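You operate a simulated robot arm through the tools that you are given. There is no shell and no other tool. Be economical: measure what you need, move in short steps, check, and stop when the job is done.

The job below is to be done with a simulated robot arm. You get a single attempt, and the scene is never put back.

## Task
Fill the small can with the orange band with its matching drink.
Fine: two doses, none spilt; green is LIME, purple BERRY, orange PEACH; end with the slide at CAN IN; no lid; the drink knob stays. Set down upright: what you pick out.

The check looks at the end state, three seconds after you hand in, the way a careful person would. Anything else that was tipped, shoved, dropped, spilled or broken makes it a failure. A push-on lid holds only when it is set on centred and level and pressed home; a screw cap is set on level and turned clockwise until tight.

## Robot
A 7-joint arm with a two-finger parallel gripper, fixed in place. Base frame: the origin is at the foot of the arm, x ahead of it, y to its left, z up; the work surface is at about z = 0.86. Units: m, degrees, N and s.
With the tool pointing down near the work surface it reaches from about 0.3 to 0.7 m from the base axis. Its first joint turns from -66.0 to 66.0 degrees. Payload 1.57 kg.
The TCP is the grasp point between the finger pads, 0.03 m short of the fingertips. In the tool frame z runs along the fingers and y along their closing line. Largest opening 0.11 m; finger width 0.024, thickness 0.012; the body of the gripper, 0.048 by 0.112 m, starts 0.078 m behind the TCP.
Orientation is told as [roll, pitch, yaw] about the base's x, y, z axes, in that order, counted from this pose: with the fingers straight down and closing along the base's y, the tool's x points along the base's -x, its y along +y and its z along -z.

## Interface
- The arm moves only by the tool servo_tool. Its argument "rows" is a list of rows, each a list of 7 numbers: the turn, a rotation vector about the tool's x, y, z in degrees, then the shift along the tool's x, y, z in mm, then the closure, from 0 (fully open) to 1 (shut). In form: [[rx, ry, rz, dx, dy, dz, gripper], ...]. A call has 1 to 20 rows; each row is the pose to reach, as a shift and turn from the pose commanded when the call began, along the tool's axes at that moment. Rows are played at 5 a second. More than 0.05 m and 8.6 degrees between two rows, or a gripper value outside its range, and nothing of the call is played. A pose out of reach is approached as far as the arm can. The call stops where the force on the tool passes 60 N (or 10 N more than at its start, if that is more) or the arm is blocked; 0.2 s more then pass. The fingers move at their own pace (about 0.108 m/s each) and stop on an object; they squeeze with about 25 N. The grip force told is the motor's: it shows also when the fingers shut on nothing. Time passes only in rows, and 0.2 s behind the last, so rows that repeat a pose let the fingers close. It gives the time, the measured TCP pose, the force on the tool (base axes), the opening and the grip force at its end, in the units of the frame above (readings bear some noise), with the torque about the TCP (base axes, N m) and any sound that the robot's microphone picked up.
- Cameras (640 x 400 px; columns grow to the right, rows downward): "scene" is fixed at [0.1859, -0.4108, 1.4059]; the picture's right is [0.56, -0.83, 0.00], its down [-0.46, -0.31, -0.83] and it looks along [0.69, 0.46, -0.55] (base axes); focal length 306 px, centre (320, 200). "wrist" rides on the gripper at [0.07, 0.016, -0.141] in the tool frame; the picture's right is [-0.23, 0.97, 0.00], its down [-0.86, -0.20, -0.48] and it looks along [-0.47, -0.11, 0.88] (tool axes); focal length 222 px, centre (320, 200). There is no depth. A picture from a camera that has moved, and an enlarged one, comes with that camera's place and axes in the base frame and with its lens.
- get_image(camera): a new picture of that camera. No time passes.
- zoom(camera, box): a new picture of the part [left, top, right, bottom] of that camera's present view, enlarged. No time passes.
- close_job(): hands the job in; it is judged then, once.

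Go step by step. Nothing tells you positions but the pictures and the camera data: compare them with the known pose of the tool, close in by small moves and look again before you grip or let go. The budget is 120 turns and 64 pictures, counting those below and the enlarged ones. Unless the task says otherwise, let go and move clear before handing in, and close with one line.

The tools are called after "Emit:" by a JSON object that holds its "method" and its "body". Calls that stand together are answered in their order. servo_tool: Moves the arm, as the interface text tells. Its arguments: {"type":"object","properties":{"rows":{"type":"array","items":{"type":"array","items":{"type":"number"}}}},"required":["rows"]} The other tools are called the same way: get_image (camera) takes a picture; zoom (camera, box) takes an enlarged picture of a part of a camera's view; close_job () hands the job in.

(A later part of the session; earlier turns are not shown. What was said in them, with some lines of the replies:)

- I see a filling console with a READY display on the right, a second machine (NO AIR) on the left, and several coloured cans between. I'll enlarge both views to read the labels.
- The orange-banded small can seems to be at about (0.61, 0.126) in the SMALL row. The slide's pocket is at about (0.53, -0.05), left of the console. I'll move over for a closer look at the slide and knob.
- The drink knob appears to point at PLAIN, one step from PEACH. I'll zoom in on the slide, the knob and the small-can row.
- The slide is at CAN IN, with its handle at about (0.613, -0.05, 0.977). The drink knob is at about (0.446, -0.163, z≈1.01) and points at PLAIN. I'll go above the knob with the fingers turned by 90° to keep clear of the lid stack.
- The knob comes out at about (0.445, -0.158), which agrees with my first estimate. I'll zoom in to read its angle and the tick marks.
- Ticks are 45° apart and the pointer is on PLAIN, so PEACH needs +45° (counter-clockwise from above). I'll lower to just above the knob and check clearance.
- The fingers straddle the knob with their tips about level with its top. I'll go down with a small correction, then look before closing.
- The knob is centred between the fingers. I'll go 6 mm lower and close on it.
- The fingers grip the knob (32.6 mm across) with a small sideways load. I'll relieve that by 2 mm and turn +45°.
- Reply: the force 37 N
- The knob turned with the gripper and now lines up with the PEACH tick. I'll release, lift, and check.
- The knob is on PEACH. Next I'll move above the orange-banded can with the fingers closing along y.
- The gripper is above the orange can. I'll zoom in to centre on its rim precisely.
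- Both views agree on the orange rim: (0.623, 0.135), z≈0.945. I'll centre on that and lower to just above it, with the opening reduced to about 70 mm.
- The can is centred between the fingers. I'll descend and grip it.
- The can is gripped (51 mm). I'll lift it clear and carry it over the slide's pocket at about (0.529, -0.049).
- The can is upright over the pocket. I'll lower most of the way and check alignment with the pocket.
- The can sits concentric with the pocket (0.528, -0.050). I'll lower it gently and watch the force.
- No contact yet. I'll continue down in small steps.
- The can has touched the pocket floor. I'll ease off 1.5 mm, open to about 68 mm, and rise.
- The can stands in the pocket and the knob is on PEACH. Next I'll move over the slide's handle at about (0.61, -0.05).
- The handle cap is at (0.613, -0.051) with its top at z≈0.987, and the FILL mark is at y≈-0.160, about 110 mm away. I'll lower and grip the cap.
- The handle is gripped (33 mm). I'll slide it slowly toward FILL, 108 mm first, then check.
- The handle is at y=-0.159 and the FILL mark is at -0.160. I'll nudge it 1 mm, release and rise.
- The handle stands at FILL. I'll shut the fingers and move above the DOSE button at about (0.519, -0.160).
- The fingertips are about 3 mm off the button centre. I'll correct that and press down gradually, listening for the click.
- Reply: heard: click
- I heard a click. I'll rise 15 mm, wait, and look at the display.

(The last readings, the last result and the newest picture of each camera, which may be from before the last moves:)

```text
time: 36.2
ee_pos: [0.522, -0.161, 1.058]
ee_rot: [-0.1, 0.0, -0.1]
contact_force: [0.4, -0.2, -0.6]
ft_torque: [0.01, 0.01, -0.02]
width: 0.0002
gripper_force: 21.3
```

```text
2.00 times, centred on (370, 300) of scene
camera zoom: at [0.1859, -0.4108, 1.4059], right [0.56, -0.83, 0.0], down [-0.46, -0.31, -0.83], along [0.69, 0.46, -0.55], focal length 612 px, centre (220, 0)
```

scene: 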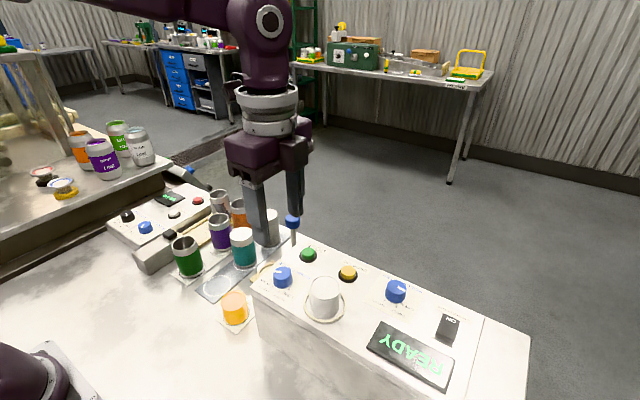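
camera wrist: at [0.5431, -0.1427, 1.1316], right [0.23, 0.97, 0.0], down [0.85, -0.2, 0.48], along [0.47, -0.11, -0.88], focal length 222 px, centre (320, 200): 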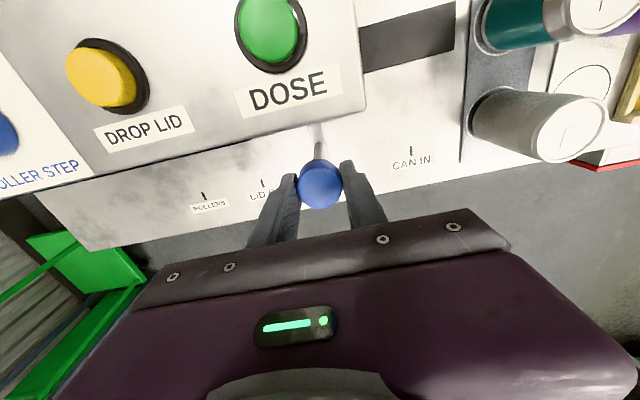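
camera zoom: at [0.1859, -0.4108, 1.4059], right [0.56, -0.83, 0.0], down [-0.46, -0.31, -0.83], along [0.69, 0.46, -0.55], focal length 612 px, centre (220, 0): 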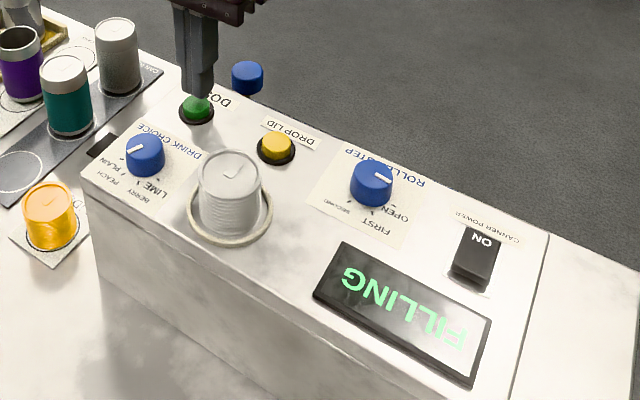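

The display says FILLING. I'll wait for the dose to finish.

Emit:
{"method": "servo_tool", "body": {"rows": [[0, 0, 0, 0, 0, 0, 1], [0, 0, 0, 0, 0, 0, 1], [0, 0, 0, 0, 0, 0, 1], [0, 0, 0, 0, 0, 0, 1], [0, 0, 0, 0, 0, 0, 1], [0, 0, 0, 0, 0, 0, 1], [0, 0, 0, 0, 0, 0, 1], [0, 0, 0, 0, 0, 0, 1], [0, 0, 0, 0, 0, 0, 1], [0, 0, 0, 0, 0, 0, 1], [0, 0, 0, 0, 0, 0, 1], [0, 0, 0, 0, 0, 0, 1], [0, 0, 0, 0, 0, 0, 1], [0, 0, 0, 0, 0, 0, 1], [0, 0, 0, 0, 0, 0, 1]]}}

Emit:
{"method": "zoom", "body": {"camera": "scene", "box": [240, 200, 500, 400]}}

```text
time: 39.4
ee_pos: [0.5211, -0.1607, 1.0561]
ee_rot: [0.0, 0.0, 0.0]
contact_force: [-0.3, 0.3, 0.2]
ft_torque: [0.0, 0.01, -0.03]
width: 0.0
gripper_force: 21.7
```

```text
2.00 times, centred on (370, 300) of scene
camera zoom: at [0.1859, -0.4108, 1.4059], right [0.56, -0.83, 0.0], down [-0.46, -0.31, -0.83], along [0.69, 0.46, -0.55], focal length 612 px, centre (220, 0)
```

zoom: 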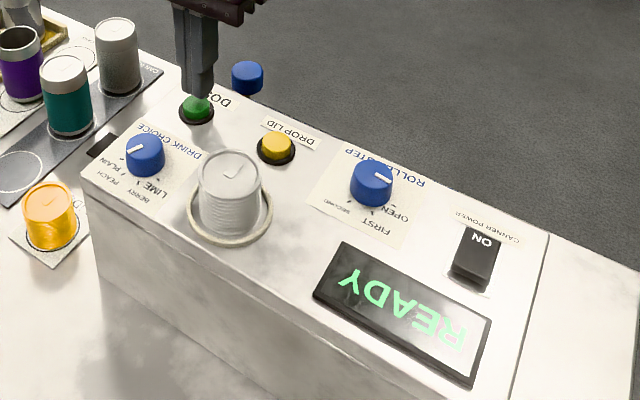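

It's READY again after the first dose. I'll press DOSE once more in the same way.

Emit:
{"method": "servo_tool", "body": {"rows": [[0, 0, 0, 0, 0, 6, 1], [0, 0, 0, 0, 0, 11, 1], [0, 0, 0, 0, 0, 14, 1], [0, 0, 0, 0, 0, 15, 1]]}}

```text
time: 40.4
ee_pos: [0.5202, -0.1603, 1.0436]
ee_rot: [0.0, 0.0, -0.1]
contact_force: [-0.8, 0.8, 1.4]
ft_torque: [0.03, 0.03, -0.01]
width: 0.0001
gripper_force: 21.7
```

No click yet, because I'm 1 mm higher than before. I'll press slightly further.

Emit:
{"method": "servo_tool", "body": {"rows": [[0, 0, 0, 0, 0, 1, 1], [0, 0, 0, 0, 0, 2, 1]]}}

Emit:
{"method": "zoom", "body": {"camera": "scene", "box": [240, 200, 500, 400]}}

```text
time: 41.0
ee_pos: [0.5212, -0.1625, 1.0408]
ee_rot: [0.1, 0.0, 0.0]
contact_force: [-1.6, 0.5, 2.9]
ft_torque: [0.0, 0.07, 0.0]
width: 0.0
gripper_force: 21.0
heard: click
```

```text
2.00 times, centred on (370, 300) of scene
camera zoom: at [0.1858, -0.4108, 1.4059], right [0.56, -0.83, 0.0], down [-0.46, -0.31, -0.83], along [0.69, 0.46, -0.55], focal length 612 px, centre (220, 0)
```

zoom: 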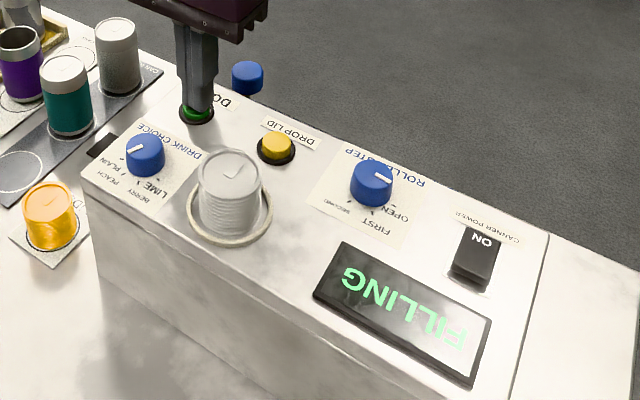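

The second dose is running. I'll rise, wait, and go back above the handle.

Emit:
{"method": "servo_tool", "body": {"rows": [[0, 0, 0, 0, 0, -15, 1], [0, 0, 0, 0, 0, -45, 1], [0, 0, 0, -30, 0, -45, 1], [0, 0, 0, -65, 0, -45, 0.8], [0, 0, 0, -93, 1, -45, 0.45], [0, 0, 0, -93, 1, -45, 0.45], [0, 0, 0, -93, 1, -45, 0.45], [0, 0, 0, -93, 1, -45, 0.45], [0, 0, 0, -93, 1, -45, 0.45], [0, 0, 0, -93, 1, -45, 0.45], [0, 0, 0, -93, 1, -45, 0.45], [0, 0, 0, -93, 1, -45, 0.45], [0, 0, 0, -93, 1, -45, 0.45], [0, 0, 0, -93, 1, -45, 0.45], [0, 0, 0, -93, 1, -45, 0.45], [0, 0, 0, -93, 1, -45, 0.45], [0, 0, 0, -93, 1, -45, 0.45], [0, 0, 0, -93, 1, -45, 0.45], [0, 0, 0, -93, 1, -45, 0.45], [0, 0, 0, -93, 1, -45, 0.45]]}}

Emit:
{"method": "get_image", "body": {"camera": "scene"}}

Emit:
{"method": "zoom", "body": {"camera": "wrist", "box": [220, 80, 420, 230]}}

```text
time: 45.2
ee_pos: [0.6148, -0.1607, 1.0837]
ee_rot: [0.0, 0.0, 0.0]
contact_force: [0.4, 0.4, 0.2]
ft_torque: [-0.05, -0.03, 0.01]
width: 0.0606
gripper_force: 0.1
```

```text
20 pictures are left
```

scene: 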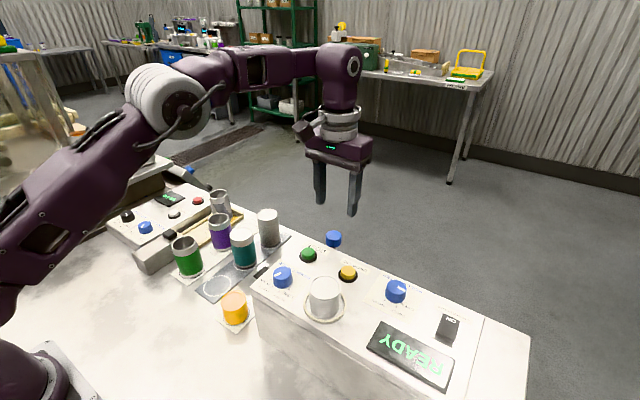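

```text
2.67 times, centred on (320, 155) of wrist
camera zoom: at [0.5447, -0.1454, 1.2256], right [0.23, 0.97, 0.0], down [0.86, -0.2, 0.48], along [0.47, -0.11, -0.88], focal length 592 px, centre (320, 320)
```

zoom: 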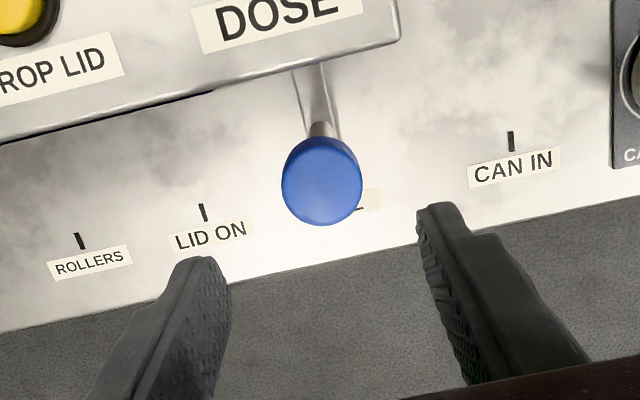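

Both doses are done and the display says READY. I'll grip the handle and bring the slide gently back to CAN IN.

Emit:
{"method": "servo_tool", "body": {"rows": [[0, 0, 0, 0, 0, 40, 0.45], [0, 0, 0, 0, 0, 80, 0.45], [0, 0, 0, 0, 0, 93, 0.45], [0, 0, 0, 0, 0, 93, 0.55], [0, 0, 0, 0, 0, 93, 0.65], [0, 0, 0, 0, 0, 93, 0.75], [0, 0, 0, 0, 0, 93, 0.8], [0, 0, 0, 0, 0, 93, 0.8]]}}

Emit:
{"method": "servo_tool", "body": {"rows": [[0, 0, 0, 0, 2, 0, 0.8], [0, 0, 0, 0, 6, 0, 0.8], [0, 0, 0, 0, 12, 0, 0.8], [0, 0, 0, 0, 19, 0, 0.8], [0, 0, 0, 0, 26, 0, 0.8], [0, 0, 0, 0, 33, 0, 0.8], [0, 0, 0, 0, 40, 0, 0.8], [0, 0, 0, 0, 47, 0, 0.8], [0, 0, 0, 0, 54, 0, 0.8], [0, 0, 0, 0, 61, 0, 0.8], [0, 0, 0, 0, 68, 0, 0.8], [0, 0, 0, 0, 75, 0, 0.8], [0, 0, 0, 0, 82, 0, 0.8], [0, 0, 0, 0, 89, 0, 0.8], [0, 0, 0, 0, 96, 0, 0.8], [0, 0, 0, 0, 102, 0, 0.8], [0, 0, 0, 0, 106, 0, 0.8], [0, 0, 0, 0, 108, 0, 0.8], [0, 0, 0, 0, 109.5, 0, 0.8], [0, 0, 0, 0, 109.5, 0, 0.8]]}}

Emit:
{"method": "zoom", "body": {"camera": "wrist", "box": [180, 30, 440, 210]}}

```text
time: 47.0
ee_pos: [0.6148, -0.1617, 0.9921]
ee_rot: [0.0, 0.0, 0.0]
contact_force: [0.4, 1.9, -4.4]
ft_torque: [0.01, -0.17, 0.01]
width: 0.0335
gripper_force: 40.7
```

```text
time: 51.2
ee_pos: [0.6152, -0.0508, 0.9923]
ee_rot: [0.0, -0.1, 0.0]
contact_force: [9.6, 0.6, -13.4]
ft_torque: [-0.03, -0.61, -0.01]
width: 0.0334
gripper_force: 41.1
```

```text
2.22 times, centred on (310, 120) of wrist
camera zoom: at [0.5441, -0.035, 1.1337], right [0.23, 0.97, 0.0], down [0.86, -0.2, 0.48], along [0.47, -0.11, -0.88], focal length 494 px, centre (342, 378)
```

zoom: 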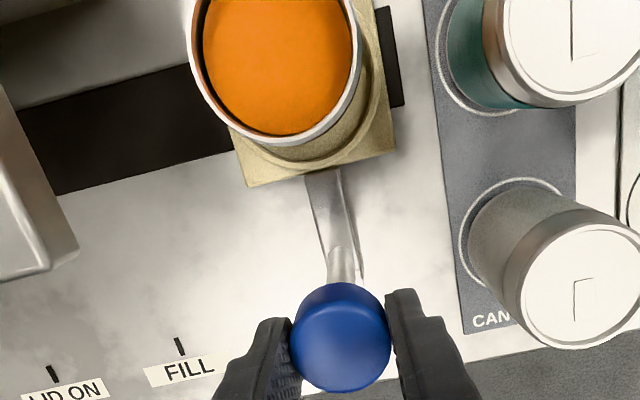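

The can is full of orange drink and the slide is back at CAN IN. I'll release the handle, rise clear, and do a final check.

Emit:
{"method": "servo_tool", "body": {"rows": [[0, 0, 0, 0, 0, 0, 0.7], [0, 0, 0, 0, 0, 0, 0.6], [0, 0, 0, 0, 0, 0, 0.5], [0, 0, 0, 0, 0, 0, 0.5], [0, 0, 0, 0, 0, -20, 0.5], [0, 0, 0, 0, 0, -60, 0.5], [0, 0, 0, 0, 0, -100, 0.5], [0, 0, 0, 0, 0, -140, 0.5], [0, 0, 0, 0, 0, -170, 0.5], [0, 0, 0, 0, 0, -170, 0.5]]}}

Emit:
{"method": "get_image", "body": {"camera": "wrist"}}

Emit:
{"method": "zoom", "body": {"camera": "scene", "box": [130, 170, 390, 340]}}

```text
time: 53.4
ee_pos: [0.614, -0.0502, 1.1618]
ee_rot: [0.0, 0.0, 0.0]
contact_force: [0.0, -0.2, 0.8]
ft_torque: [0.04, 0.05, 0.0]
width: 0.0549
gripper_force: 0.0
```

```text
17 pictures are left
camera wrist: at [0.5429, -0.0342, 1.3036], right [0.23, 0.97, 0.0], down [0.86, -0.2, 0.48], along [0.47, -0.11, -0.88], focal length 222 px, centre (320, 200)
```

wrist: 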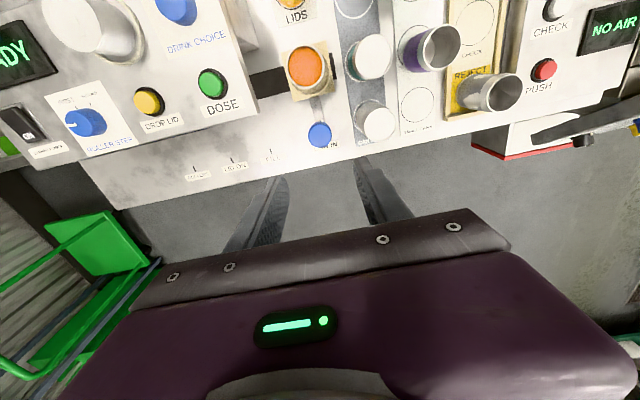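

```text
2.35 times, centred on (260, 255) of scene
camera zoom: at [0.1859, -0.4108, 1.4059], right [0.56, -0.83, 0.0], down [-0.46, -0.31, -0.83], along [0.69, 0.46, -0.55], focal length 720 px, centre (461, 71)
```

zoom: 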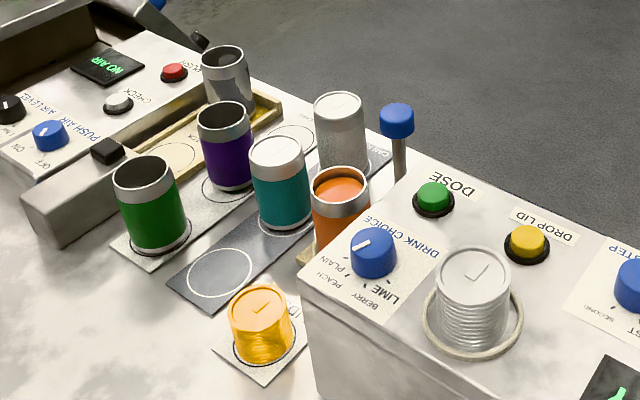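

The filled can stands upright without a lid on the slide at CAN IN. The knob is on PEACH, nothing else has moved, and the arm is clear, so I'm handing in.

Emit:
{"method": "close_job", "body": {}}

```text
The job is handed in.
```

I handed in the job: the small can with the orange band holds two doses of PEACH, with no spill visible, and stands upright without a lid on the slide at CAN IN; I turned the drink knob from PLAIN to PEACH and left it there.
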